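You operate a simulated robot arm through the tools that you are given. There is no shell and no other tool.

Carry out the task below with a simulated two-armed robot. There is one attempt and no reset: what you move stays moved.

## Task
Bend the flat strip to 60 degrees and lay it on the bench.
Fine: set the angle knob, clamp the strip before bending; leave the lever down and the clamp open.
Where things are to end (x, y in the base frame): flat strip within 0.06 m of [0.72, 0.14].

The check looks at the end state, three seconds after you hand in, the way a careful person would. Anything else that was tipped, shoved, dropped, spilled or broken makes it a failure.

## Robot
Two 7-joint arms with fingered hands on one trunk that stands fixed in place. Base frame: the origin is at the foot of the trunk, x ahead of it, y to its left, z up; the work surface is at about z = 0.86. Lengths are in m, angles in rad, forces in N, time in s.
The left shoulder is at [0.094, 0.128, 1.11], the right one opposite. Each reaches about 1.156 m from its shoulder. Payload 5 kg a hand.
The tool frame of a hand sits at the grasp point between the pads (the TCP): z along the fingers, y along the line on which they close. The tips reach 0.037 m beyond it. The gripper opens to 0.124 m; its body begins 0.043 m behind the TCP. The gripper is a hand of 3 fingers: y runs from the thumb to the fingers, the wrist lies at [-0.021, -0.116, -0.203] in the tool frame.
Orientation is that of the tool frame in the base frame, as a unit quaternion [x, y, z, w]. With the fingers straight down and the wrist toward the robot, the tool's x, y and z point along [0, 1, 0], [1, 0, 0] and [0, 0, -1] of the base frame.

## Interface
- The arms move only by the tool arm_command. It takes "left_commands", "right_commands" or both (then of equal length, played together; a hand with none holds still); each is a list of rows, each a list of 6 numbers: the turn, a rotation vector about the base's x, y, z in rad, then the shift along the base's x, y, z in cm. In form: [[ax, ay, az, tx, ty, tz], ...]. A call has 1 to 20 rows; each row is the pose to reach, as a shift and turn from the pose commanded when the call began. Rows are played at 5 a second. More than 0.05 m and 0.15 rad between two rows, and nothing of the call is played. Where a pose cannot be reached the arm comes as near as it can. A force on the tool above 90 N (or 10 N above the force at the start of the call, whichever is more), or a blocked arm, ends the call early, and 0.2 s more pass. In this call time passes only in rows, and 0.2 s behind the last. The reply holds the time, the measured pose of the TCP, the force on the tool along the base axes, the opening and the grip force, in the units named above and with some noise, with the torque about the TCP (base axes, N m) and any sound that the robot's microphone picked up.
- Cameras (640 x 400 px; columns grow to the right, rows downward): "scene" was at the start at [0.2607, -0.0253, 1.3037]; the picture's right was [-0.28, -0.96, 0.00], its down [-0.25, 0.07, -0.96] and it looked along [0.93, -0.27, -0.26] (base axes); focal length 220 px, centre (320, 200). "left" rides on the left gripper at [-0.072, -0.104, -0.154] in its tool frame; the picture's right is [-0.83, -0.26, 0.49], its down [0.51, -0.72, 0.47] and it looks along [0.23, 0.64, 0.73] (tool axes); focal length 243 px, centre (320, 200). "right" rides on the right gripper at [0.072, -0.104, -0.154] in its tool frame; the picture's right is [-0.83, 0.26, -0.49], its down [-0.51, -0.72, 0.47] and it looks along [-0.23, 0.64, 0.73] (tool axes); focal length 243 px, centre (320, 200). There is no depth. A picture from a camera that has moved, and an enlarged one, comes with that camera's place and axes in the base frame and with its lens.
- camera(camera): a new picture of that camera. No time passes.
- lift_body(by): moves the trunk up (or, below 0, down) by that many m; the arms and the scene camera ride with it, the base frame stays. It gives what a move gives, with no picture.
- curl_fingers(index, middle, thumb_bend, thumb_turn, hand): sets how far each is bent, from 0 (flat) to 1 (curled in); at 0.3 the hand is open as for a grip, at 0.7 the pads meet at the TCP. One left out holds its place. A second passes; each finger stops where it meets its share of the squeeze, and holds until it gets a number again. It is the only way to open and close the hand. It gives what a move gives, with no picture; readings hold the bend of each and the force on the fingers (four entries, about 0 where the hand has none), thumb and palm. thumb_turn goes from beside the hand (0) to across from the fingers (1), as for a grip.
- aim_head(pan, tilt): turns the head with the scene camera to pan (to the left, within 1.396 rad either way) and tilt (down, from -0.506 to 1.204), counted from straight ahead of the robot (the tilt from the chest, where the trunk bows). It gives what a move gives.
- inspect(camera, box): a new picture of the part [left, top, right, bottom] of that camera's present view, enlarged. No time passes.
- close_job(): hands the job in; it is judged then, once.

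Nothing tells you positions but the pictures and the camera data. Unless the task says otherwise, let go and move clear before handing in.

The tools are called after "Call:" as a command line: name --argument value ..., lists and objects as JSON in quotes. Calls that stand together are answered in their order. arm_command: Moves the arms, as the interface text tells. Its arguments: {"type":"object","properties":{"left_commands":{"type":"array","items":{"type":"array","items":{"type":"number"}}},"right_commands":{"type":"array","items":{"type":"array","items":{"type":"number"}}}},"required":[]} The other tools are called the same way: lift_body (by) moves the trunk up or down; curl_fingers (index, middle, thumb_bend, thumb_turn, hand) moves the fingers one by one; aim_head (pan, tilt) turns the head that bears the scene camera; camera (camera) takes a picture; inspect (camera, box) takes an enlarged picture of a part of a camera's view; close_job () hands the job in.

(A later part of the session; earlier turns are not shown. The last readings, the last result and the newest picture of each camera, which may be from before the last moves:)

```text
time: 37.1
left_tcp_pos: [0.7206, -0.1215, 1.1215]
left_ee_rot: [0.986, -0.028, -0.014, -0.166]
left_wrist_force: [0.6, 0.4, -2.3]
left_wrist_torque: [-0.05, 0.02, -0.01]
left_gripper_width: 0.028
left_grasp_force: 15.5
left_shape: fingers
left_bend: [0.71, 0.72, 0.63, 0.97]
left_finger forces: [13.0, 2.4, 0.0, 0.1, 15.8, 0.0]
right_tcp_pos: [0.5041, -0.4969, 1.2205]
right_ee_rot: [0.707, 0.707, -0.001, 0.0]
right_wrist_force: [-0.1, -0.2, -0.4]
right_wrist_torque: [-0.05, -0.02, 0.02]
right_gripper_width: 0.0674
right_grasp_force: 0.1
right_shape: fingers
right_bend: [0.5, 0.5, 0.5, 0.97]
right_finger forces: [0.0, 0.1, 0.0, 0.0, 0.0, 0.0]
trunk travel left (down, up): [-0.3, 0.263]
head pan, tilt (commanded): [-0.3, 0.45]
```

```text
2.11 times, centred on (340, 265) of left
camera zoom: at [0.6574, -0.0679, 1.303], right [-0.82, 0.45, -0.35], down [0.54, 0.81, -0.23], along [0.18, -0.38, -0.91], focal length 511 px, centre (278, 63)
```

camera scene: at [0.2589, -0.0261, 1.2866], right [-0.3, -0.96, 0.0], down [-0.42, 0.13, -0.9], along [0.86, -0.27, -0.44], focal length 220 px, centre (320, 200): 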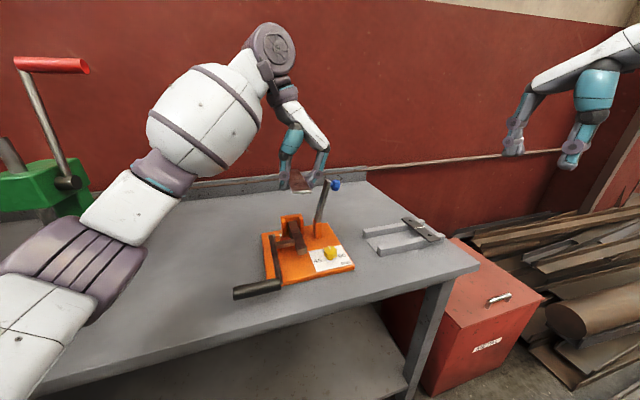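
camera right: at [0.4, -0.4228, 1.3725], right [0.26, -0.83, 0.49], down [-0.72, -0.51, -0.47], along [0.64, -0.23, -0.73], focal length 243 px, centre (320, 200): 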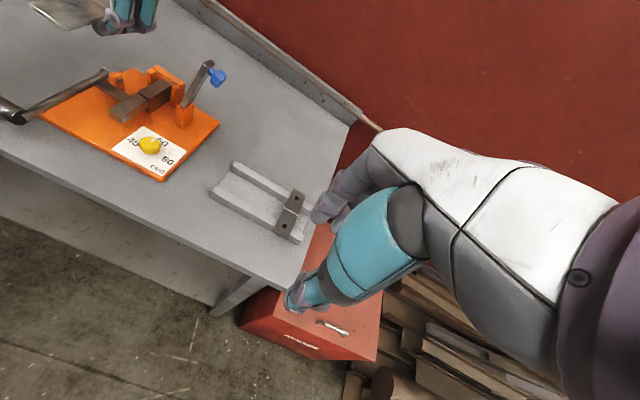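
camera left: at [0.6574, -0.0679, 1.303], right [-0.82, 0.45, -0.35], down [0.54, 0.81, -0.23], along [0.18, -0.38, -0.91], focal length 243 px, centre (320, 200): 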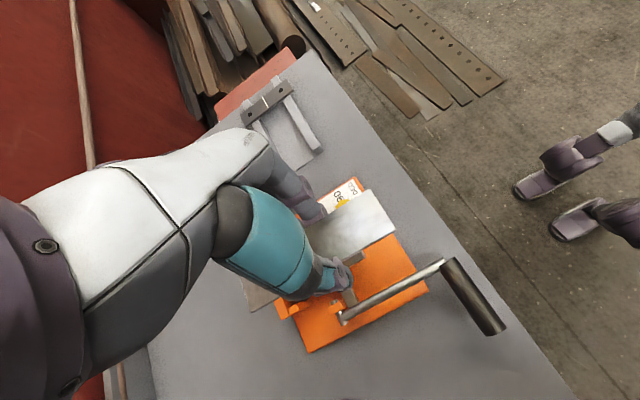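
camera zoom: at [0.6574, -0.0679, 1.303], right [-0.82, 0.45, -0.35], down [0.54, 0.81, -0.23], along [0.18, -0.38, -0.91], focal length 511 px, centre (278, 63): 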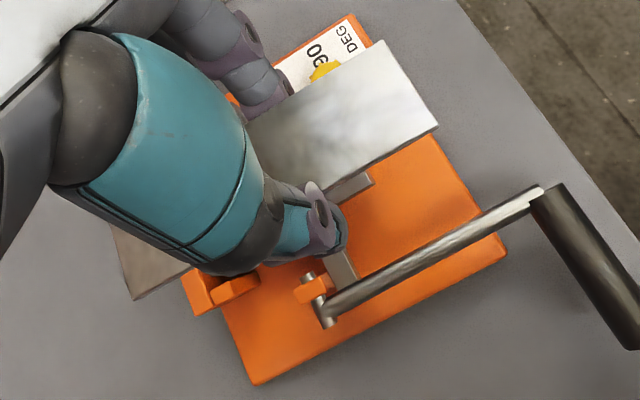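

The strip is now level within a few degrees and yaw-aligned, with its centre about 5 mm ahead and 6 mm left of the TCP. I'll lower it over the bed, aiming for strip centre (0.745, −0.12), and stop just above.

Call:
arm_command --left_commands '[[0, 0, 0, 0.6, -0.3, -4], [0, 0, 0, 1.2, -0.65, -8], [0, 0, 0, 1.8, -0.65, -12], [0, 0, 0, 1.95, -0.65, -15], [0, 0, 0, 1.95, -0.65, -17], [0, 0, 0, 1.95, -0.65, -17]]'

Call:
inspect --camera "scene" --box '[250, 190, 370, 290]'

Call:
inspect --camera "right" --box '[40, 40, 240, 190]'

Call:
inspect --camera "left" --box '[230, 170, 450, 360]'

```text
time: 38.5
left_tcp_pos: [0.7397, -0.1301, 0.9531]
left_ee_rot: [0.986, -0.029, -0.012, -0.163]
left_wrist_force: [0.7, -12.7, 32.0]
left_wrist_torque: [-0.18, 0.14, 0.07]
left_gripper_width: 0.0227
left_grasp_force: 39.7
left_shape: fingers
left_bend: [0.74, 0.72, 0.61, 0.97]
left_finger forces: [53.0, 2.3, 0.1, 0.1, 23.3, 0.1]
right_tcp_pos: [0.5015, -0.4954, 1.2219]
right_ee_rot: [0.707, 0.707, 0.0, 0.0]
right_wrist_force: [-0.3, -0.9, -0.6]
right_wrist_torque: [0.03, -0.01, -0.01]
right_gripper_width: 0.0672
right_grasp_force: 0.1
right_shape: fingers
right_bend: [0.5, 0.5, 0.5, 0.97]
right_finger forces: [0.0, 0.1, 0.0, 0.1, 0.0, 0.0]
trunk travel left (down, up): [-0.3, 0.263]
head pan, tilt (commanded): [-0.3, 0.45]
```

```text
4.00 times, centred on (310, 240) of scene
camera zoom: at [0.2557, -0.027, 1.2875], right [-0.3, -0.96, 0.0], down [-0.41, 0.13, -0.9], along [0.86, -0.27, -0.43], focal length 878 px, centre (360, 40)
```

zoom: 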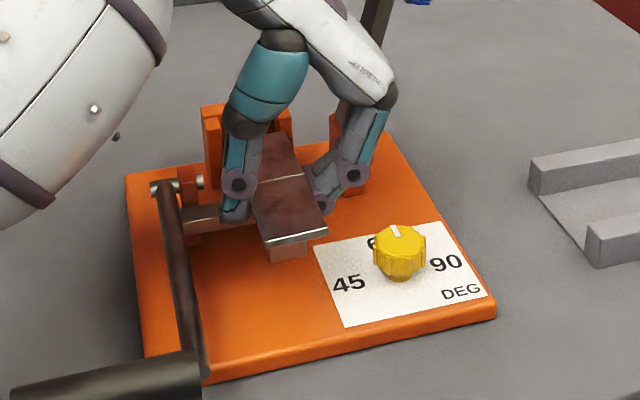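

```text
2.67 times, centred on (140, 115) of right
camera zoom: at [0.3965, -0.4237, 1.3735], right [0.26, -0.83, 0.49], down [-0.72, -0.51, -0.47], along [0.64, -0.23, -0.73], focal length 647 px, centre (800, 427)
```

zoom: 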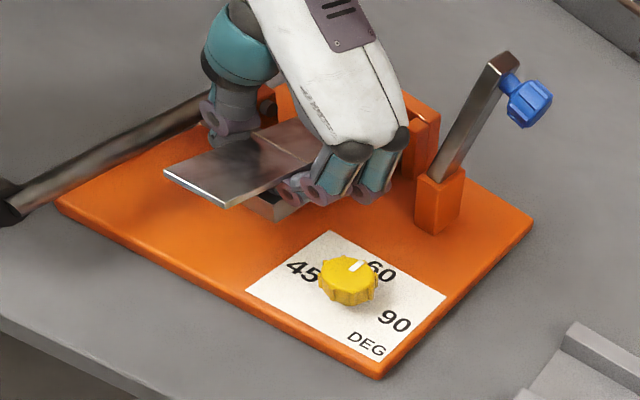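

```text
2.11 times, centred on (340, 265) of left
camera zoom: at [0.6746, -0.0765, 1.1341], right [-0.82, 0.45, -0.35], down [0.54, 0.81, -0.23], along [0.18, -0.38, -0.91], focal length 511 px, centre (278, 63)
```

zoom: 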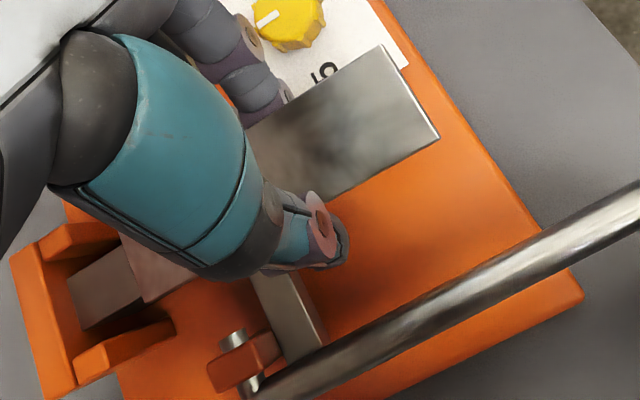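

On lowering, the index finger touched something, probably the wing's right edge: 32 N upward with the strip still about 2 cm above the bed. I'll back up 2 cm and look at how the fingers wrap the strip.

Call:
arm_command --left_commands '[[0, 0, 0, 0, 0, 1], [0, 0, 0, 0, 0, 2.5], [0, 0, 0, 0, 0, 2.5]]'

Call:
inspect --camera "scene" --box '[280, 190, 340, 250]'

Call:
inspect --camera "right" --box '[60, 20, 180, 120]'

Call:
inspect --camera "left" --box '[290, 180, 410, 320]'

```text
time: 39.3
left_tcp_pos: [0.7409, -0.1252, 0.9735]
left_ee_rot: [0.986, -0.027, -0.015, -0.165]
left_wrist_force: [1.2, 0.6, -3.6]
left_wrist_torque: [0.0, 0.0, 0.01]
left_gripper_width: 0.0027
left_grasp_force: 1.3
left_shape: fingers
left_bend: [0.72, 0.72, 0.71, 0.97]
left_finger forces: [1.1, 1.4, 0.1, 0.1, 0.0, 0.0]
right_tcp_pos: [0.5055, -0.4958, 1.2214]
right_ee_rot: [0.707, 0.708, 0.0, 0.0]
right_wrist_force: [-0.9, -0.4, -0.6]
right_wrist_torque: [0.03, 0.01, -0.01]
right_gripper_width: 0.0672
right_grasp_force: 0.1
right_shape: fingers
right_bend: [0.5, 0.5, 0.5, 0.97]
right_finger forces: [0.0, 0.1, 0.0, 0.0, 0.0, 0.1]
trunk travel left (down, up): [-0.3, 0.263]
head pan, tilt (commanded): [-0.3, 0.45]
```

```text
6.67 times, centred on (310, 220) of scene
camera zoom: at [0.2598, -0.0257, 1.2864], right [-0.3, -0.96, 0.0], down [-0.42, 0.13, -0.9], along [0.86, -0.27, -0.44], focal length 1464 px, centre (387, 67)
```

zoom: 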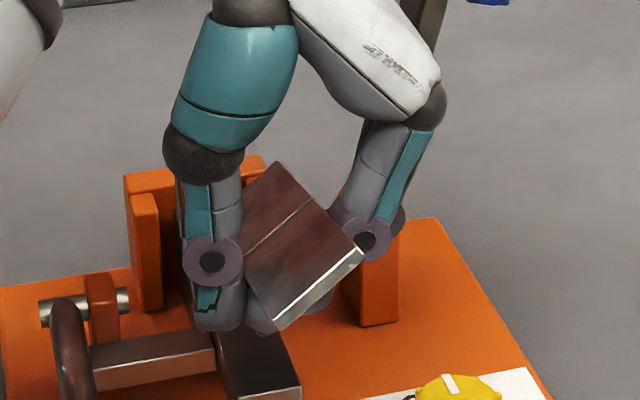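

```text
4.00 times, centred on (120, 70) of right
camera zoom: at [0.401, -0.4223, 1.3723], right [0.26, -0.83, 0.49], down [-0.72, -0.51, -0.47], along [0.64, -0.23, -0.73], focal length 970 px, centre (1120, 720)
```

zoom: 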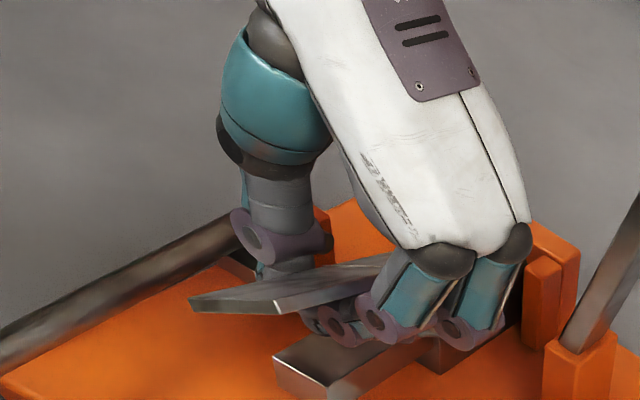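

```text
2.86 times, centred on (350, 250) of left
camera zoom: at [0.678, -0.074, 1.1557], right [-0.82, 0.45, -0.35], down [0.54, 0.81, -0.23], along [0.18, -0.38, -0.91], focal length 693 px, centre (234, 57)
```

zoom: 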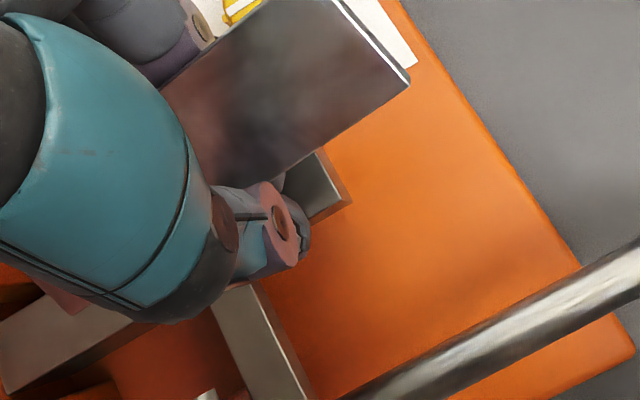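

The strip has slipped down into the cradle of closed fingers and is resting there at about 45°. Rather than drop it on the jig, I'll carry it gently to the empty bench area left of the jig, set it down and regrip it properly.

Call:
arm_command --left_commands '[[0.03, 0, 0, 0, 0, 2], [0.06, 0, 0, 0, 0, 4], [0.09, 0, 0, 0, 0, 6.5], [0.12, 0, 0, 0, 1.5, 8], [0.15, 0, 0, 0, 4, 9], [0.18, 0, 0, 0, 7, 9], [0.2, 0, 0, 0, 10, 9], [0.2, 0, 0, 0, 13, 9], [0.2, 0, 0, 0, 16, 9], [0.2, 0, 0, 0, 19, 9], [0.2, 0, 0, 0, 22, 9], [0.2, 0, 0, 0, 24, 9], [0.2, 0, 0, 0, 24, 9]]'

Call:
aim_head --pan -0.05 --tilt 0.5

Call:
camera --camera "scene"

Call:
camera --camera "left"

```text
time: 42.1
left_tcp_pos: [0.7395, 0.1129, 1.066]
left_ee_rot: [0.965, -0.026, -0.017, -0.262]
left_wrist_force: [0.8, -1.6, -2.3]
left_wrist_torque: [0.0, 0.0, -0.02]
left_gripper_width: 0.0024
left_grasp_force: 1.5
left_shape: fingers
left_bend: [0.72, 0.72, 0.71, 0.97]
left_finger forces: [1.2, 1.5, 0.0, 0.1, 0.1, 0.0]
right_tcp_pos: [0.505, -0.4947, 1.2201]
right_ee_rot: [0.707, 0.707, 0.001, 0.0]
right_wrist_force: [0.5, 0.0, -0.3]
right_wrist_torque: [0.02, -0.01, 0.02]
right_gripper_width: 0.0674
right_grasp_force: 0.0
right_shape: fingers
right_bend: [0.5, 0.5, 0.5, 0.97]
right_finger forces: [0.2, 0.0, 0.0, 0.1, 0.0, 0.2]
trunk travel left (down, up): [-0.3, 0.263]
head pan, tilt (commanded): [-0.3, 0.45]
```

```text
time: 42.8
left_tcp_pos: [0.7397, 0.1128, 1.0659]
left_ee_rot: [0.965, -0.026, -0.017, -0.262]
left_wrist_force: [0.3, -0.2, -2.6]
left_wrist_torque: [0.0, -0.02, 0.01]
left_gripper_width: 0.0025
left_grasp_force: 1.3
left_shape: fingers
left_bend: [0.72, 0.72, 0.71, 0.97]
left_finger forces: [1.3, 1.4, 0.1, 0.0, 0.0, 0.1]
right_tcp_pos: [0.504, -0.4955, 1.2208]
right_ee_rot: [0.707, 0.707, 0.0, 0.0]
right_wrist_force: [-0.4, -0.5, -0.2]
right_wrist_torque: [-0.03, 0.01, 0.0]
right_gripper_width: 0.0673
right_grasp_force: 0.0
right_shape: fingers
right_bend: [0.5, 0.5, 0.5, 0.97]
right_finger forces: [0.0, 0.1, 0.1, 0.1, 0.0, 0.1]
trunk travel left (down, up): [-0.3, 0.263]
head pan, tilt (commanded): [-0.051, 0.499]
```

```text
taken
camera scene: at [0.2622, -0.0033, 1.2821], right [-0.05, -1.0, 0.0], down [-0.48, 0.02, -0.88], along [0.88, -0.05, -0.48], focal length 220 px, centre (320, 200)
```

scene: 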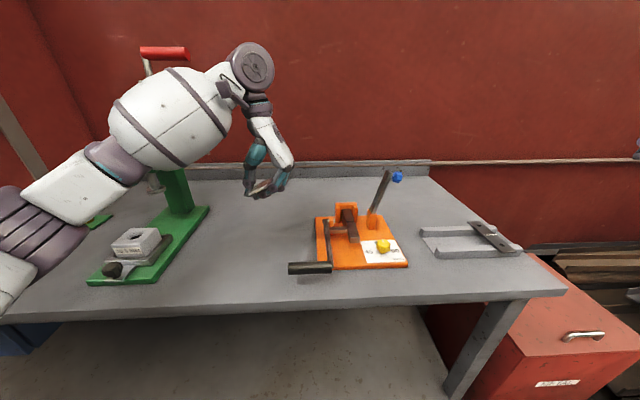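

```text
taken
camera left: at [0.6767, 0.1287, 1.2543], right [-0.82, 0.51, -0.25], down [0.54, 0.84, -0.07], along [0.18, -0.19, -0.97], focal length 243 px, centre (320, 200)
```

left: 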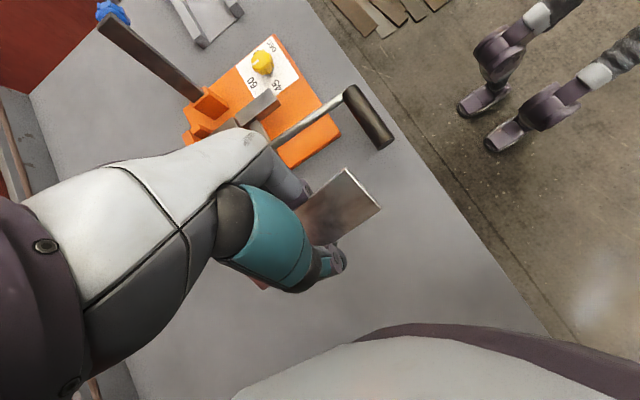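

Call:
inspect --camera "scene" --box '[220, 130, 320, 210]'

Call:
inspect --camera "left" --box '[240, 140, 400, 310]'

```text
5.00 times, centred on (270, 170) of scene
camera zoom: at [0.2622, -0.0033, 1.2821], right [-0.05, -1.0, 0.0], down [-0.48, 0.02, -0.88], along [0.88, -0.05, -0.48], focal length 1098 px, centre (570, 350)
```

zoom: 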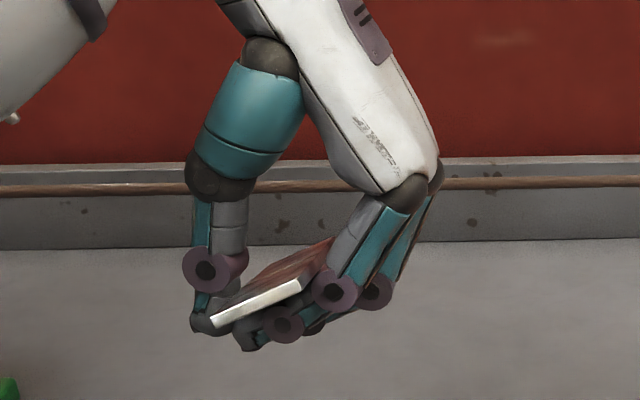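

```text
2.35 times, centred on (320, 225) of left
camera zoom: at [0.6767, 0.1287, 1.2543], right [-0.82, 0.51, -0.25], down [0.54, 0.84, -0.07], along [0.18, -0.19, -0.97], focal length 571 px, centre (320, 141)
```

zoom: 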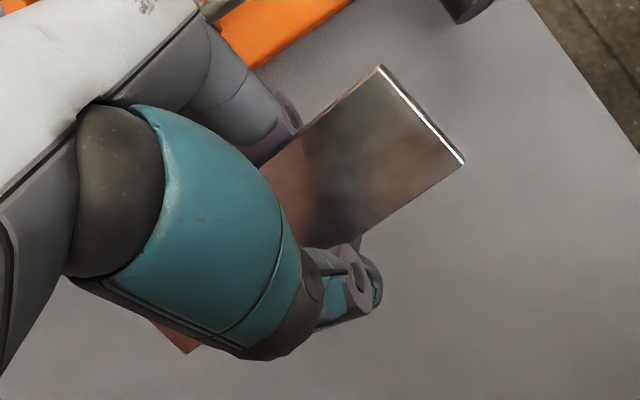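

Now the front view is clear: the strip rests on the hooked fingers, tilted about 25°. I'll lower to just above the bare bench here.

Call:
arm_command --left_commands '[[0, 0, 0, 0, 0, -4], [0, 0, 0, 0, 0, -8], [0, 0, 0, 0, 0, -11], [0, 0, 0, 0, 0, -13.5], [0, 0, 0, 0, 0, -15.3], [0, 0, 0, 0, 0, -16.2], [0, 0, 0, 0, 0, -16.2]]'

Call:
inspect --camera "scene" --box '[220, 170, 320, 250]'

```text
time: 44.4
left_tcp_pos: [0.7392, 0.1137, 0.9019]
left_ee_rot: [0.964, -0.026, -0.017, -0.263]
left_wrist_force: [-0.2, -0.8, -2.7]
left_wrist_torque: [0.06, 0.02, 0.0]
left_gripper_width: 0.0025
left_grasp_force: 2.1
left_shape: fingers
left_bend: [0.72, 0.72, 0.71, 0.97]
left_finger forces: [1.3, 1.3, 0.0, 0.0, 0.0, 0.0]
right_tcp_pos: [0.5046, -0.4948, 1.2212]
right_ee_rot: [0.707, 0.707, 0.0, 0.001]
right_wrist_force: [0.0, 0.2, -0.3]
right_wrist_torque: [0.02, 0.01, 0.02]
right_gripper_width: 0.0673
right_grasp_force: 0.0
right_shape: fingers
right_bend: [0.5, 0.5, 0.5, 0.97]
right_finger forces: [0.0, 0.1, 0.0, 0.0, 0.0, 0.0]
trunk travel left (down, up): [-0.3, 0.263]
head pan, tilt (commanded): [-0.051, 0.499]
```

```text
5.00 times, centred on (270, 210) of scene
camera zoom: at [0.2621, -0.0034, 1.2821], right [-0.05, -1.0, 0.0], down [-0.48, 0.02, -0.88], along [0.88, -0.04, -0.48], focal length 1098 px, centre (570, 150)
```

zoom: 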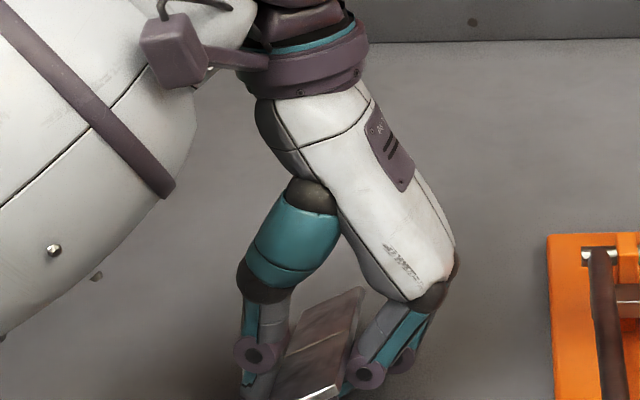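

Call:
curl_fingers --hand "left" --index 0.64 --middle 0.64 --thumb_bend 0.6

Call:
inspect --camera "scene" --box '[230, 190, 330, 270]'

Call:
inspect --camera "left" --box '[240, 140, 400, 310]'

```text
time: 45.4
left_tcp_pos: [0.7382, 0.1143, 0.9044]
left_ee_rot: [0.964, -0.026, -0.017, -0.263]
left_wrist_force: [2.3, -0.5, 5.8]
left_wrist_torque: [-0.02, -0.07, 0.0]
left_gripper_width: 0.028
left_grasp_force: 4.5
left_shape: fingers
left_bend: [0.66, 0.65, 0.6, 0.97]
left_finger forces: [5.9, 2.0, 0.0, 0.0, 0.0, 0.1]
right_tcp_pos: [0.5037, -0.4942, 1.2212]
right_ee_rot: [0.707, 0.708, 0.0, 0.0]
right_wrist_force: [-0.1, -0.2, -0.1]
right_wrist_torque: [0.0, 0.01, 0.01]
right_gripper_width: 0.0676
right_grasp_force: 0.1
right_shape: fingers
right_bend: [0.5, 0.5, 0.5, 0.97]
right_finger forces: [0.1, 0.1, 0.0, 0.0, 0.0, 0.0]
trunk travel left (down, up): [-0.3, 0.263]
head pan, tilt (commanded): [-0.051, 0.499]
```

```text
5.00 times, centred on (280, 230) of scene
camera zoom: at [0.2616, -0.0036, 1.2823], right [-0.05, -1.0, 0.0], down [-0.48, 0.02, -0.88], along [0.88, -0.04, -0.48], focal length 1098 px, centre (520, 50)
```

zoom: 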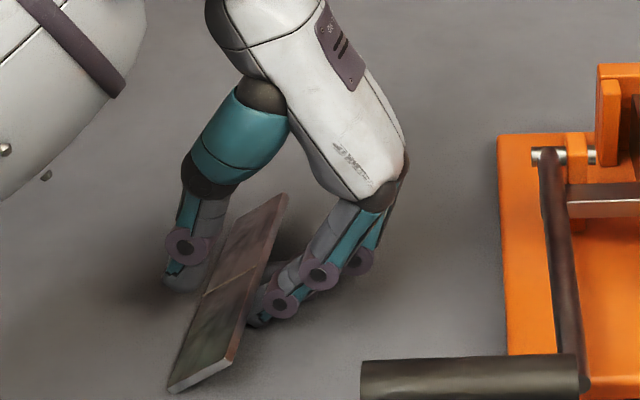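

```text
2.35 times, centred on (320, 225) of left
camera zoom: at [0.6754, 0.1294, 1.0923], right [-0.82, 0.51, -0.25], down [0.54, 0.84, -0.07], along [0.18, -0.19, -0.96], focal length 571 px, centre (320, 141)
```

zoom: 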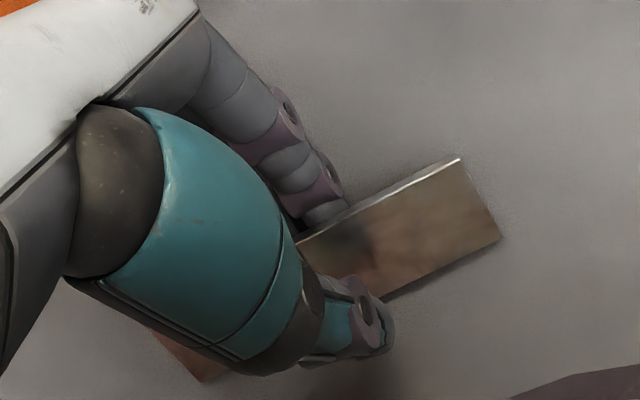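

The strip's lower edge is now on the bench and it leans on the fingers. I'll raise slightly and open further so that it lies down flat.

Call:
arm_command --left_commands '[[0, 0, 0, 0, 0, 0.6], [0, 0, 0, 0, -0.4, 0.8], [0, 0, 0, 0, -0.4, 0.8]]'

Call:
curl_fingers --hand "left" --index 0.5 --middle 0.5 --thumb_bend 0.42

Call:
inspect --camera "scene" --box '[230, 190, 330, 270]'

Call:
inspect --camera "left" --box '[240, 140, 400, 310]'

```text
time: 46.2
left_tcp_pos: [0.7403, 0.1088, 0.9108]
left_ee_rot: [0.965, -0.027, -0.018, -0.261]
left_wrist_force: [0.7, -0.4, 0.2]
left_wrist_torque: [-0.03, 0.01, -0.01]
left_gripper_width: 0.0309
left_grasp_force: 0.3
left_shape: fingers
left_bend: [0.64, 0.64, 0.6, 0.97]
left_finger forces: [0.6, 0.5, 0.0, 0.0, 0.1, 0.1]
right_tcp_pos: [0.5051, -0.4939, 1.2213]
right_ee_rot: [0.707, 0.707, 0.001, 0.0]
right_wrist_force: [-0.7, 0.1, -0.1]
right_wrist_torque: [0.0, 0.0, 0.03]
right_gripper_width: 0.0673
right_grasp_force: 0.1
right_shape: fingers
right_bend: [0.5, 0.5, 0.5, 0.97]
right_finger forces: [0.1, 0.1, 0.0, 0.1, 0.0, 0.1]
trunk travel left (down, up): [-0.3, 0.263]
head pan, tilt (commanded): [-0.051, 0.499]
```

```text
time: 47.2
left_tcp_pos: [0.7386, 0.1083, 0.9134]
left_ee_rot: [0.964, -0.025, -0.016, -0.262]
left_wrist_force: [6.1, -1.9, 25.7]
left_wrist_torque: [-0.34, -0.29, 0.11]
left_gripper_width: 0.0695
left_grasp_force: 12.3
left_shape: fingers
left_bend: [0.57, 0.53, 0.42, 0.97]
left_finger forces: [16.9, 8.2, 0.1, 0.0, 0.1, 0.1]
right_tcp_pos: [0.5027, -0.4955, 1.2222]
right_ee_rot: [0.707, 0.707, 0.001, 0.001]
right_wrist_force: [0.0, 0.0, 0.2]
right_wrist_torque: [0.03, -0.01, 0.01]
right_gripper_width: 0.0675
right_grasp_force: 0.0
right_shape: fingers
right_bend: [0.5, 0.5, 0.5, 0.97]
right_finger forces: [0.0, 0.0, 0.1, 0.0, 0.0, 0.0]
trunk travel left (down, up): [-0.3, 0.263]
head pan, tilt (commanded): [-0.051, 0.499]
```

```text
5.00 times, centred on (280, 230) of scene
camera zoom: at [0.26, -0.0039, 1.2827], right [-0.05, -1.0, 0.0], down [-0.48, 0.02, -0.88], along [0.88, -0.04, -0.48], focal length 1098 px, centre (520, 50)
```

zoom: 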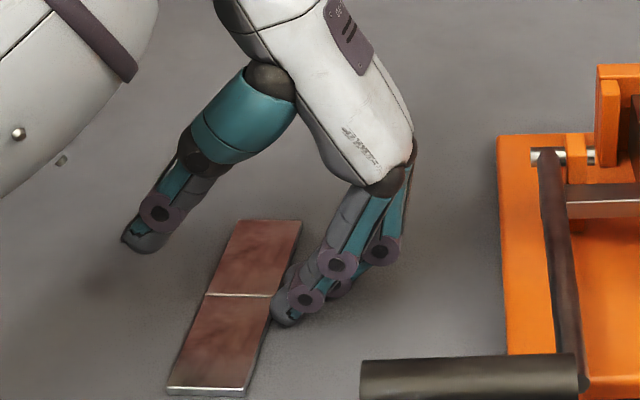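

```text
2.35 times, centred on (320, 225) of left
camera zoom: at [0.6749, 0.1244, 1.1014], right [-0.82, 0.51, -0.26], down [0.54, 0.84, -0.07], along [0.18, -0.19, -0.96], focal length 571 px, centre (320, 141)
```

zoom: 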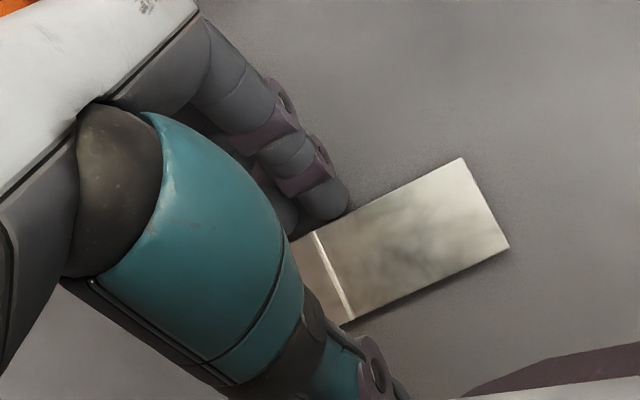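

The strip is flat on the bench again. I'll raise the hand straight up, remove the roll and measure the strip's pose.

Call:
arm_command --left_commands '[[0, 0, 0, 0, 0, 1.5], [0, 0, 0, 0, 0, 4], [-0.1, 0, 0, 0, 0, 8], [-0.2, 0, 0, 0, 0, 12], [-0.3, 0, 0, 0, 0, 15], [-0.4, 0, 0, 0, 0, 18], [-0.5, 0, 0, 0, 0, 18], [-0.53, 0, 0, 0, 0, 18], [-0.53, 0, 0, 0, 0, 18]]'

Call:
inspect --camera "scene" --box '[200, 150, 340, 290]'

Call:
camera --camera "left"

```text
time: 49.2
left_tcp_pos: [0.7397, 0.1103, 1.0921]
left_ee_rot: [0.999, -0.03, -0.01, 0.0]
left_wrist_force: [0.2, 0.9, -0.6]
left_wrist_torque: [0.02, -0.03, 0.0]
left_gripper_width: 0.0792
left_grasp_force: 0.0
left_shape: fingers
left_bend: [0.5, 0.5, 0.42, 0.97]
left_finger forces: [0.1, 0.0, 0.1, 0.1, 0.1, 0.1]
right_tcp_pos: [0.5029, -0.494, 1.2208]
right_ee_rot: [0.707, 0.707, 0.0, 0.0]
right_wrist_force: [0.1, 1.2, 0.5]
right_wrist_torque: [0.02, -0.02, -0.01]
right_gripper_width: 0.0672
right_grasp_force: 0.0
right_shape: fingers
right_bend: [0.5, 0.5, 0.5, 0.97]
right_finger forces: [0.0, 0.0, 0.0, 0.1, 0.0, 0.0]
trunk travel left (down, up): [-0.3, 0.263]
head pan, tilt (commanded): [-0.051, 0.499]
```

```text
2.86 times, centred on (270, 220) of scene
camera zoom: at [0.2619, -0.0034, 1.2822], right [-0.05, -1.0, 0.0], down [-0.48, 0.02, -0.88], along [0.88, -0.04, -0.48], focal length 628 px, centre (463, 143)
```

zoom: 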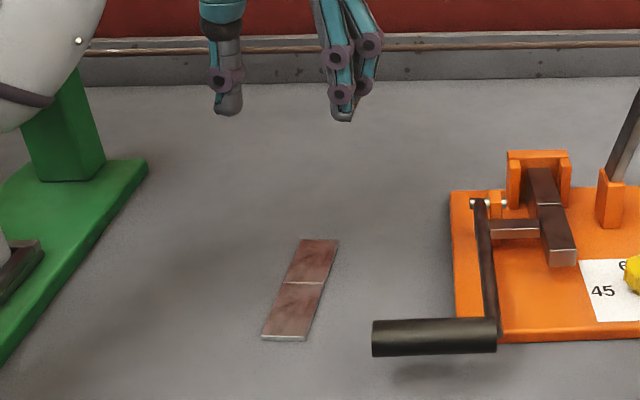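

```text
taken
camera left: at [0.6773, 0.2185, 1.2468], right [-0.82, 0.31, -0.48], down [0.54, 0.69, -0.48], along [0.18, -0.65, -0.74], focal length 243 px, centre (320, 200)
```

left: 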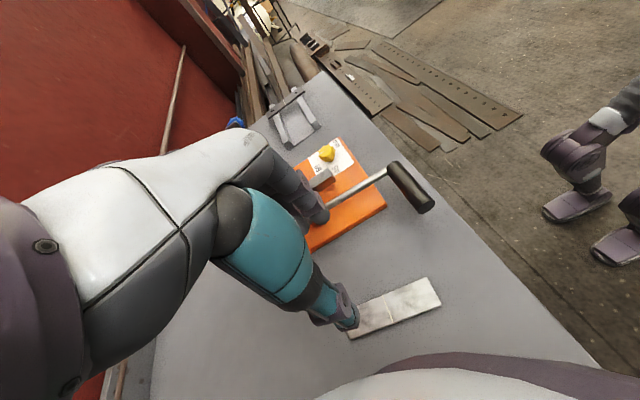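

The strip lies at about (0.748, 0.129) with yaw about −5°. I'll pre-close to slightly wider than the strip, align above it, and this time close only to a limited bend so the fingers don't hook under it.

Call:
curl_fingers --hand "left" --index 0.52 --middle 0.52 --thumb_bend 0.52

Call:
arm_command --left_commands '[[0, 0, -0.03, -0.2, 1.0, -3], [0, 0, -0.03, -0.2, 1.9, -7], [0, 0, -0.03, -0.2, 1.9, -11], [0, 0, -0.03, -0.2, 1.9, -14], [0, 0, -0.03, -0.2, 1.9, -16], [0, 0, -0.03, -0.2, 1.9, -16]]'

Call:
inspect --camera "scene" --box '[220, 180, 320, 260]'

Call:
inspect --camera "left" --box '[270, 170, 430, 330]'

```text
time: 50.2
left_tcp_pos: [0.7418, 0.1104, 1.0906]
left_ee_rot: [1.0, -0.029, -0.01, 0.0]
left_wrist_force: [0.2, 0.5, -0.1]
left_wrist_torque: [0.02, -0.01, 0.04]
left_gripper_width: 0.0622
left_grasp_force: 0.0
left_shape: fingers
left_bend: [0.52, 0.52, 0.52, 0.97]
left_finger forces: [0.0, 0.0, 0.1, 0.0, 0.0, 0.0]
right_tcp_pos: [0.5032, -0.4953, 1.2213]
right_ee_rot: [0.707, 0.707, -0.001, 0.0]
right_wrist_force: [0.3, 0.0, -0.7]
right_wrist_torque: [0.01, 0.06, 0.01]
right_gripper_width: 0.0673
right_grasp_force: 0.0
right_shape: fingers
right_bend: [0.5, 0.5, 0.5, 0.97]
right_finger forces: [0.0, 0.0, 0.1, 0.0, 0.0, 0.0]
trunk travel left (down, up): [-0.3, 0.263]
head pan, tilt (commanded): [-0.051, 0.499]
```

```text
time: 51.6
left_tcp_pos: [0.7379, 0.1283, 0.9321]
left_ee_rot: [0.999, -0.044, -0.01, -0.001]
left_wrist_force: [0.3, 0.8, 0.9]
left_wrist_torque: [0.0, -0.01, 0.01]
left_gripper_width: 0.0623
left_grasp_force: 0.1
left_shape: fingers
left_bend: [0.52, 0.52, 0.52, 0.97]
left_finger forces: [0.0, 0.0, 0.0, 0.0, 0.1, 0.0]
right_tcp_pos: [0.5039, -0.4951, 1.2208]
right_ee_rot: [0.707, 0.707, 0.0, 0.001]
right_wrist_force: [0.5, -0.8, -0.4]
right_wrist_torque: [0.04, -0.03, 0.0]
right_gripper_width: 0.0673
right_grasp_force: 0.0
right_shape: fingers
right_bend: [0.5, 0.5, 0.5, 0.97]
right_finger forces: [0.0, 0.0, 0.0, 0.0, 0.0, 0.0]
trunk travel left (down, up): [-0.3, 0.263]
head pan, tilt (commanded): [-0.051, 0.499]
```

```text
5.00 times, centred on (270, 220) of scene
camera zoom: at [0.2618, -0.0035, 1.2822], right [-0.05, -1.0, 0.0], down [-0.48, 0.02, -0.88], along [0.88, -0.04, -0.48], focal length 1098 px, centre (570, 100)
```

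zoom: 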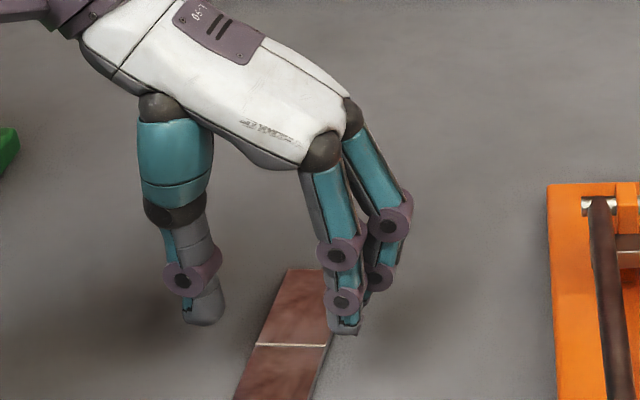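

```text
2.50 times, centred on (350, 250) of left
camera zoom: at [0.6785, 0.2384, 1.087], right [-0.81, 0.33, -0.48], down [0.56, 0.67, -0.48], along [0.16, -0.66, -0.74], focal length 606 px, centre (245, 75)
```

zoom: 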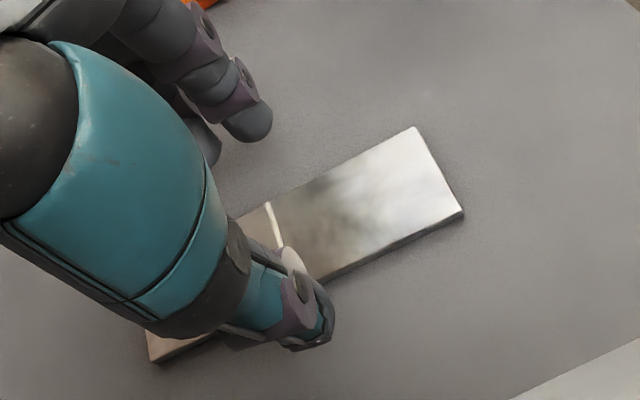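

Alignment looks good: the tips are centred around the strip. I'll lower toward the bench surface.

Call:
arm_command --left_commands '[[0, 0, 0, 0, 0.1, -1], [0, 0, 0, 0, 0.1, -2], [0, 0, 0, 0, 0.1, -2.7], [0, 0, 0, 0, 0.1, -2.7]]'

Call:
curl_fingers --hand "left" --index 0.57 --middle 0.57 --thumb_bend 0.57

Call:
inspect --camera "scene" --box '[220, 200, 320, 280]'

Call:
inspect --camera "left" --box '[270, 150, 430, 310]'

```text
time: 52.6
left_tcp_pos: [0.739, 0.1289, 0.9042]
left_ee_rot: [0.999, -0.045, -0.011, 0.0]
left_wrist_force: [0.1, 0.0, -0.3]
left_wrist_torque: [-0.04, 0.0, -0.01]
left_gripper_width: 0.0621
left_grasp_force: 0.0
left_shape: fingers
left_bend: [0.52, 0.52, 0.52, 0.97]
left_finger forces: [0.1, 0.0, 0.0, 0.1, 0.0, 0.0]
right_tcp_pos: [0.5042, -0.495, 1.2208]
right_ee_rot: [0.707, 0.707, 0.0, -0.001]
right_wrist_force: [0.2, -0.2, 0.5]
right_wrist_torque: [0.02, -0.01, 0.02]
right_gripper_width: 0.0674
right_grasp_force: 0.1
right_shape: fingers
right_bend: [0.5, 0.5, 0.5, 0.97]
right_finger forces: [0.0, 0.0, 0.1, 0.0, 0.1, 0.0]
trunk travel left (down, up): [-0.3, 0.263]
head pan, tilt (commanded): [-0.051, 0.499]
```

```text
time: 53.6
left_tcp_pos: [0.7391, 0.129, 0.9036]
left_ee_rot: [0.999, -0.044, -0.01, -0.001]
left_wrist_force: [0.8, 0.4, 0.2]
left_wrist_torque: [-0.02, -0.03, 0.03]
left_gripper_width: 0.0498
left_grasp_force: 0.1
left_shape: fingers
left_bend: [0.56, 0.56, 0.56, 0.97]
left_finger forces: [0.0, 0.0, 0.0, 0.0, 0.0, 0.0]
right_tcp_pos: [0.503, -0.4938, 1.2204]
right_ee_rot: [0.707, 0.707, 0.0, 0.0]
right_wrist_force: [-0.7, -0.1, 0.4]
right_wrist_torque: [-0.01, 0.0, 0.0]
right_gripper_width: 0.0673
right_grasp_force: 0.2
right_shape: fingers
right_bend: [0.5, 0.5, 0.5, 0.97]
right_finger forces: [0.0, 0.1, 0.1, 0.0, 0.0, 0.0]
trunk travel left (down, up): [-0.3, 0.263]
head pan, tilt (commanded): [-0.051, 0.499]
```

```text
5.00 times, centred on (270, 240) of scene
camera zoom: at [0.2619, -0.0034, 1.2822], right [-0.05, -1.0, 0.0], down [-0.48, 0.02, -0.88], along [0.88, -0.04, -0.48], focal length 1098 px, centre (570, 0)
```

zoom: 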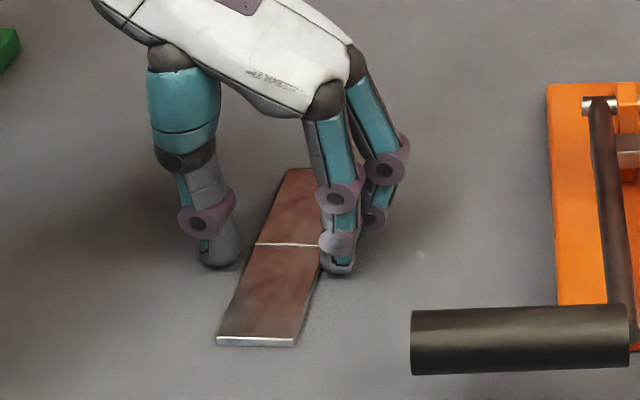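

```text
2.50 times, centred on (350, 230) of left
camera zoom: at [0.6792, 0.2396, 1.0589], right [-0.81, 0.34, -0.48], down [0.56, 0.67, -0.48], along [0.16, -0.66, -0.74], focal length 606 px, centre (245, 125)
```

zoom: 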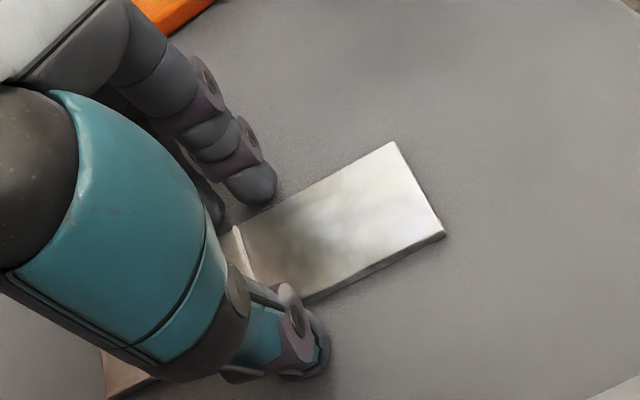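

Call:
arm_command --left_commands '[[0, 0, 0, 0, -0.15, 0], [0, 0, 0, 0, -0.15, -0.3], [0, 0, 0, 0, -0.15, -0.5], [0, 0, 0, 0, -0.15, -0.5]]'

Call:
curl_fingers --hand "left" --index 0.63 --middle 0.63 --thumb_bend 0.63

Call:
inspect --camera "scene" --box '[220, 200, 320, 280]'

Call:
inspect --camera "left" --box '[270, 150, 430, 310]'

```text
time: 54.6
left_tcp_pos: [0.7366, 0.1272, 0.9024]
left_ee_rot: [0.999, -0.044, -0.008, 0.0]
left_wrist_force: [5.9, -3.0, 21.0]
left_wrist_torque: [-0.81, -0.28, 0.15]
left_gripper_width: 0.0495
left_grasp_force: 10.6
left_shape: fingers
left_bend: [0.56, 0.55, 0.56, 0.97]
left_finger forces: [5.8, 15.6, 0.0, 0.0, 0.0, 0.2]
right_tcp_pos: [0.5032, -0.4947, 1.2202]
right_ee_rot: [0.707, 0.707, 0.0, 0.001]
right_wrist_force: [0.8, 0.4, -0.7]
right_wrist_torque: [-0.04, -0.04, 0.04]
right_gripper_width: 0.0673
right_grasp_force: 0.1
right_shape: fingers
right_bend: [0.5, 0.5, 0.5, 0.97]
right_finger forces: [0.1, 0.0, 0.0, 0.0, 0.0, 0.0]
trunk travel left (down, up): [-0.3, 0.263]
head pan, tilt (commanded): [-0.051, 0.499]
```

```text
time: 55.6
left_tcp_pos: [0.7361, 0.1262, 0.901]
left_ee_rot: [0.999, -0.044, -0.009, -0.001]
left_wrist_force: [4.1, -8.2, 28.4]
left_wrist_torque: [-0.94, -0.15, 0.05]
left_gripper_width: 0.0387
left_grasp_force: 16.3
left_shape: fingers
left_bend: [0.6, 0.6, 0.6, 0.97]
left_finger forces: [12.4, 17.1, 0.0, 0.0, 4.3, 0.1]
right_tcp_pos: [0.5011, -0.4961, 1.2221]
right_ee_rot: [0.707, 0.707, 0.001, 0.0]
right_wrist_force: [0.1, 0.2, 0.2]
right_wrist_torque: [0.0, 0.0, 0.02]
right_gripper_width: 0.0674
right_grasp_force: 0.1
right_shape: fingers
right_bend: [0.5, 0.5, 0.5, 0.97]
right_finger forces: [0.0, 0.1, 0.0, 0.0, 0.1, 0.0]
trunk travel left (down, up): [-0.3, 0.263]
head pan, tilt (commanded): [-0.051, 0.499]
```

```text
5.00 times, centred on (270, 240) of scene
camera zoom: at [0.2595, -0.0047, 1.2827], right [-0.05, -1.0, 0.0], down [-0.48, 0.03, -0.88], along [0.88, -0.04, -0.48], focal length 1098 px, centre (570, 0)
```

zoom: 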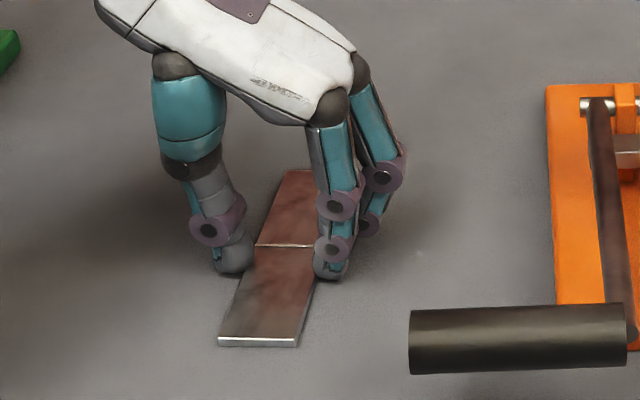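

```text
2.50 times, centred on (350, 230) of left
camera zoom: at [0.6762, 0.237, 1.0563], right [-0.81, 0.34, -0.48], down [0.56, 0.67, -0.48], along [0.16, -0.66, -0.74], focal length 606 px, centre (245, 125)
```

zoom: 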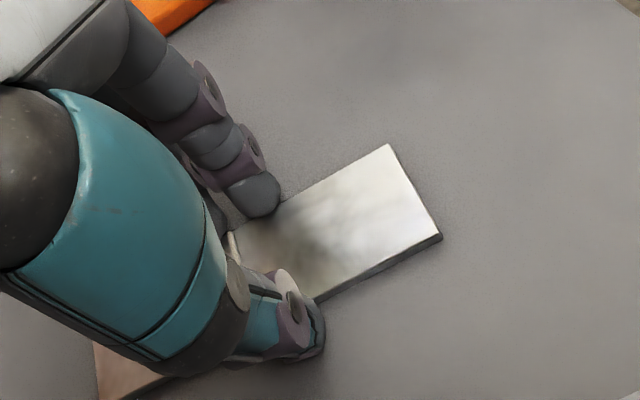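

Call:
curl_fingers --hand "left" --index 0.66 --middle 0.66 --thumb_bend 0.67

Call:
arm_command --left_commands '[[0, 0, 0, 0, 0, 0.3], [0, 0, 0, 0, 0, 0.6], [0, 0, 0, 0, 0, 0.9], [0, 0, 0, 0, 0, 0.9]]'

Call:
inspect --camera "scene" --box '[220, 200, 320, 280]'

Call:
inspect --camera "left" --box '[270, 150, 430, 310]'

```text
time: 56.6
left_tcp_pos: [0.7368, 0.1258, 0.9019]
left_ee_rot: [0.999, -0.044, -0.008, 0.0]
left_wrist_force: [3.9, -8.2, 30.8]
left_wrist_torque: [-0.86, -0.19, -0.07]
left_gripper_width: 0.0368
left_grasp_force: 20.6
left_shape: fingers
left_bend: [0.6, 0.61, 0.61, 0.97]
left_finger forces: [11.7, 21.1, 0.0, 0.0, 8.5, 0.0]
right_tcp_pos: [0.5017, -0.4963, 1.2206]
right_ee_rot: [0.708, 0.707, 0.002, 0.0]
right_wrist_force: [0.5, 0.1, 0.2]
right_wrist_torque: [0.02, 0.03, -0.01]
right_gripper_width: 0.0673
right_grasp_force: 0.1
right_shape: fingers
right_bend: [0.5, 0.5, 0.5, 0.97]
right_finger forces: [0.0, 0.0, 0.0, 0.1, 0.0, 0.0]
trunk travel left (down, up): [-0.3, 0.263]
head pan, tilt (commanded): [-0.051, 0.499]
```

```text
time: 57.6
left_tcp_pos: [0.738, 0.1283, 0.9071]
left_ee_rot: [0.999, -0.045, -0.011, -0.001]
left_wrist_force: [0.6, 0.3, -0.1]
left_wrist_torque: [0.02, -0.01, 0.03]
left_gripper_width: 0.0175
left_grasp_force: 0.0
left_shape: fingers
left_bend: [0.66, 0.66, 0.67, 0.97]
left_finger forces: [0.0, 0.1, 0.0, 0.1, 0.0, 0.1]
right_tcp_pos: [0.5036, -0.4938, 1.2201]
right_ee_rot: [0.708, 0.707, 0.0, -0.001]
right_wrist_force: [0.4, -0.1, 0.0]
right_wrist_torque: [0.0, -0.01, 0.0]
right_gripper_width: 0.0673
right_grasp_force: 0.2
right_shape: fingers
right_bend: [0.5, 0.5, 0.5, 0.97]
right_finger forces: [0.1, 0.0, 0.1, 0.1, 0.0, 0.0]
trunk travel left (down, up): [-0.3, 0.263]
head pan, tilt (commanded): [-0.051, 0.499]
```

```text
5.00 times, centred on (270, 240) of scene
camera zoom: at [0.2619, -0.0036, 1.2821], right [-0.05, -1.0, 0.0], down [-0.48, 0.02, -0.88], along [0.88, -0.04, -0.48], focal length 1098 px, centre (570, 0)
```

zoom: 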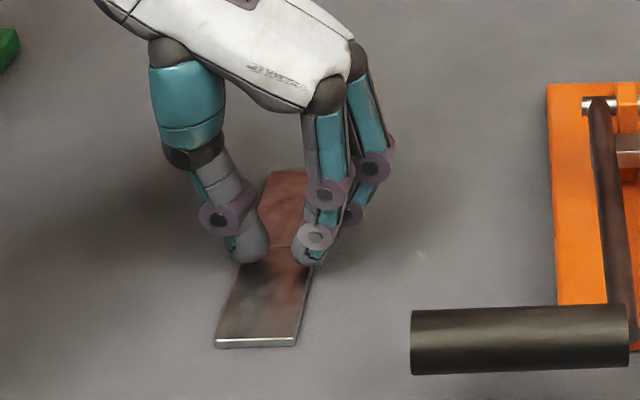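

```text
2.50 times, centred on (350, 230) of left
camera zoom: at [0.6785, 0.2384, 1.0624], right [-0.81, 0.34, -0.47], down [0.56, 0.67, -0.48], along [0.16, -0.66, -0.74], focal length 606 px, centre (245, 125)
```

zoom: 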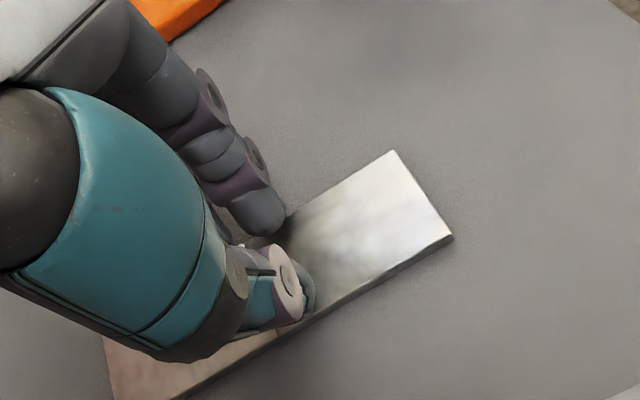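

The rounded fingertips ride over a thin strip lying flat, so a flat pick-up won't hold. Instead I'll push the strip toward me until it overhangs the bench's front edge, then grip the overhang with full pads. First I'll raise and move beyond its far end.

Call:
arm_command --left_commands '[[0, 0, 0, 0, 0, 2], [0, 0, 0, 0, 0, 5], [0, 0, 0.06, 3, 0, 6], [0, 0, 0.12, 6.5, -0.2, 6], [0, 0, 0.18, 10, -0.4, 6], [0, 0, 0.23, 12.5, -0.5, 6], [0, 0, 0.23, 12.5, -0.5, 6]]'

Call:
curl_fingers --hand "left" --index 0.7 --middle 0.7 --thumb_bend 0.68

Call:
inspect --camera "scene" --box '[200, 150, 340, 330]'

Call:
camera --camera "left"

```text
time: 59.2
left_tcp_pos: [0.8636, 0.1213, 0.9689]
left_ee_rot: [0.997, 0.071, -0.01, 0.001]
left_wrist_force: [0.2, -0.8, 0.3]
left_wrist_torque: [-0.01, 0.0, 0.0]
left_gripper_width: 0.0174
left_grasp_force: 0.0
left_shape: fingers
left_bend: [0.66, 0.66, 0.67, 0.97]
left_finger forces: [0.0, 0.0, 0.0, 0.0, 0.1, 0.1]
right_tcp_pos: [0.505, -0.4951, 1.2204]
right_ee_rot: [0.707, 0.707, 0.0, 0.0]
right_wrist_force: [-0.1, 0.0, 0.7]
right_wrist_torque: [-0.02, -0.01, 0.02]
right_gripper_width: 0.0673
right_grasp_force: 0.1
right_shape: fingers
right_bend: [0.5, 0.5, 0.5, 0.97]
right_finger forces: [0.0, 0.1, 0.0, 0.0, 0.0, 0.0]
trunk travel left (down, up): [-0.3, 0.263]
head pan, tilt (commanded): [-0.051, 0.499]
```

```text
time: 60.2
left_tcp_pos: [0.8625, 0.1217, 0.9675]
left_ee_rot: [0.997, 0.07, -0.011, 0.0]
left_wrist_force: [0.3, -0.2, -0.9]
left_wrist_torque: [0.02, -0.04, 0.01]
left_gripper_width: 0.0102
left_grasp_force: 0.0
left_shape: fingers
left_bend: [0.7, 0.7, 0.68, 0.97]
left_finger forces: [0.0, 0.0, 0.0, 0.1, 0.1, 0.1]
right_tcp_pos: [0.5042, -0.4949, 1.2191]
right_ee_rot: [0.707, 0.708, 0.0, 0.0]
right_wrist_force: [0.3, -0.7, -0.2]
right_wrist_torque: [0.01, -0.02, -0.01]
right_gripper_width: 0.0673
right_grasp_force: 0.1
right_shape: fingers
right_bend: [0.5, 0.5, 0.5, 0.97]
right_finger forces: [0.1, 0.1, 0.0, 0.0, 0.0, 0.1]
trunk travel left (down, up): [-0.3, 0.263]
head pan, tilt (commanded): [-0.051, 0.499]
```

```text
2.22 times, centred on (270, 240) of scene
camera zoom: at [0.2619, -0.0034, 1.2822], right [-0.05, -1.0, 0.0], down [-0.48, 0.02, -0.88], along [0.88, -0.04, -0.48], focal length 488 px, centre (431, 111)
```

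zoom: 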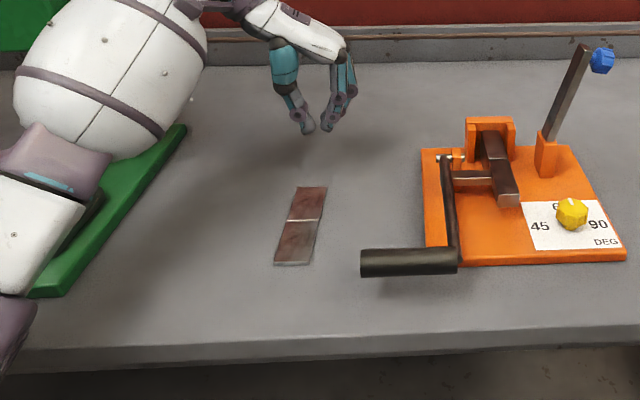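

```text
taken
camera left: at [0.7792, 0.2152, 1.1228], right [-0.87, 0.14, -0.48], down [0.39, 0.78, -0.48], along [0.3, -0.6, -0.74], focal length 243 px, centre (320, 200)
```

left: 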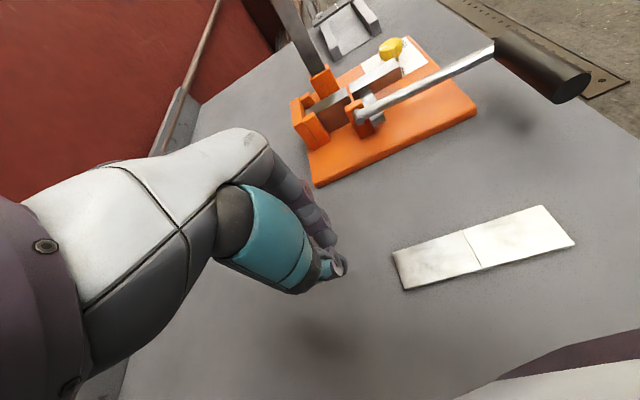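

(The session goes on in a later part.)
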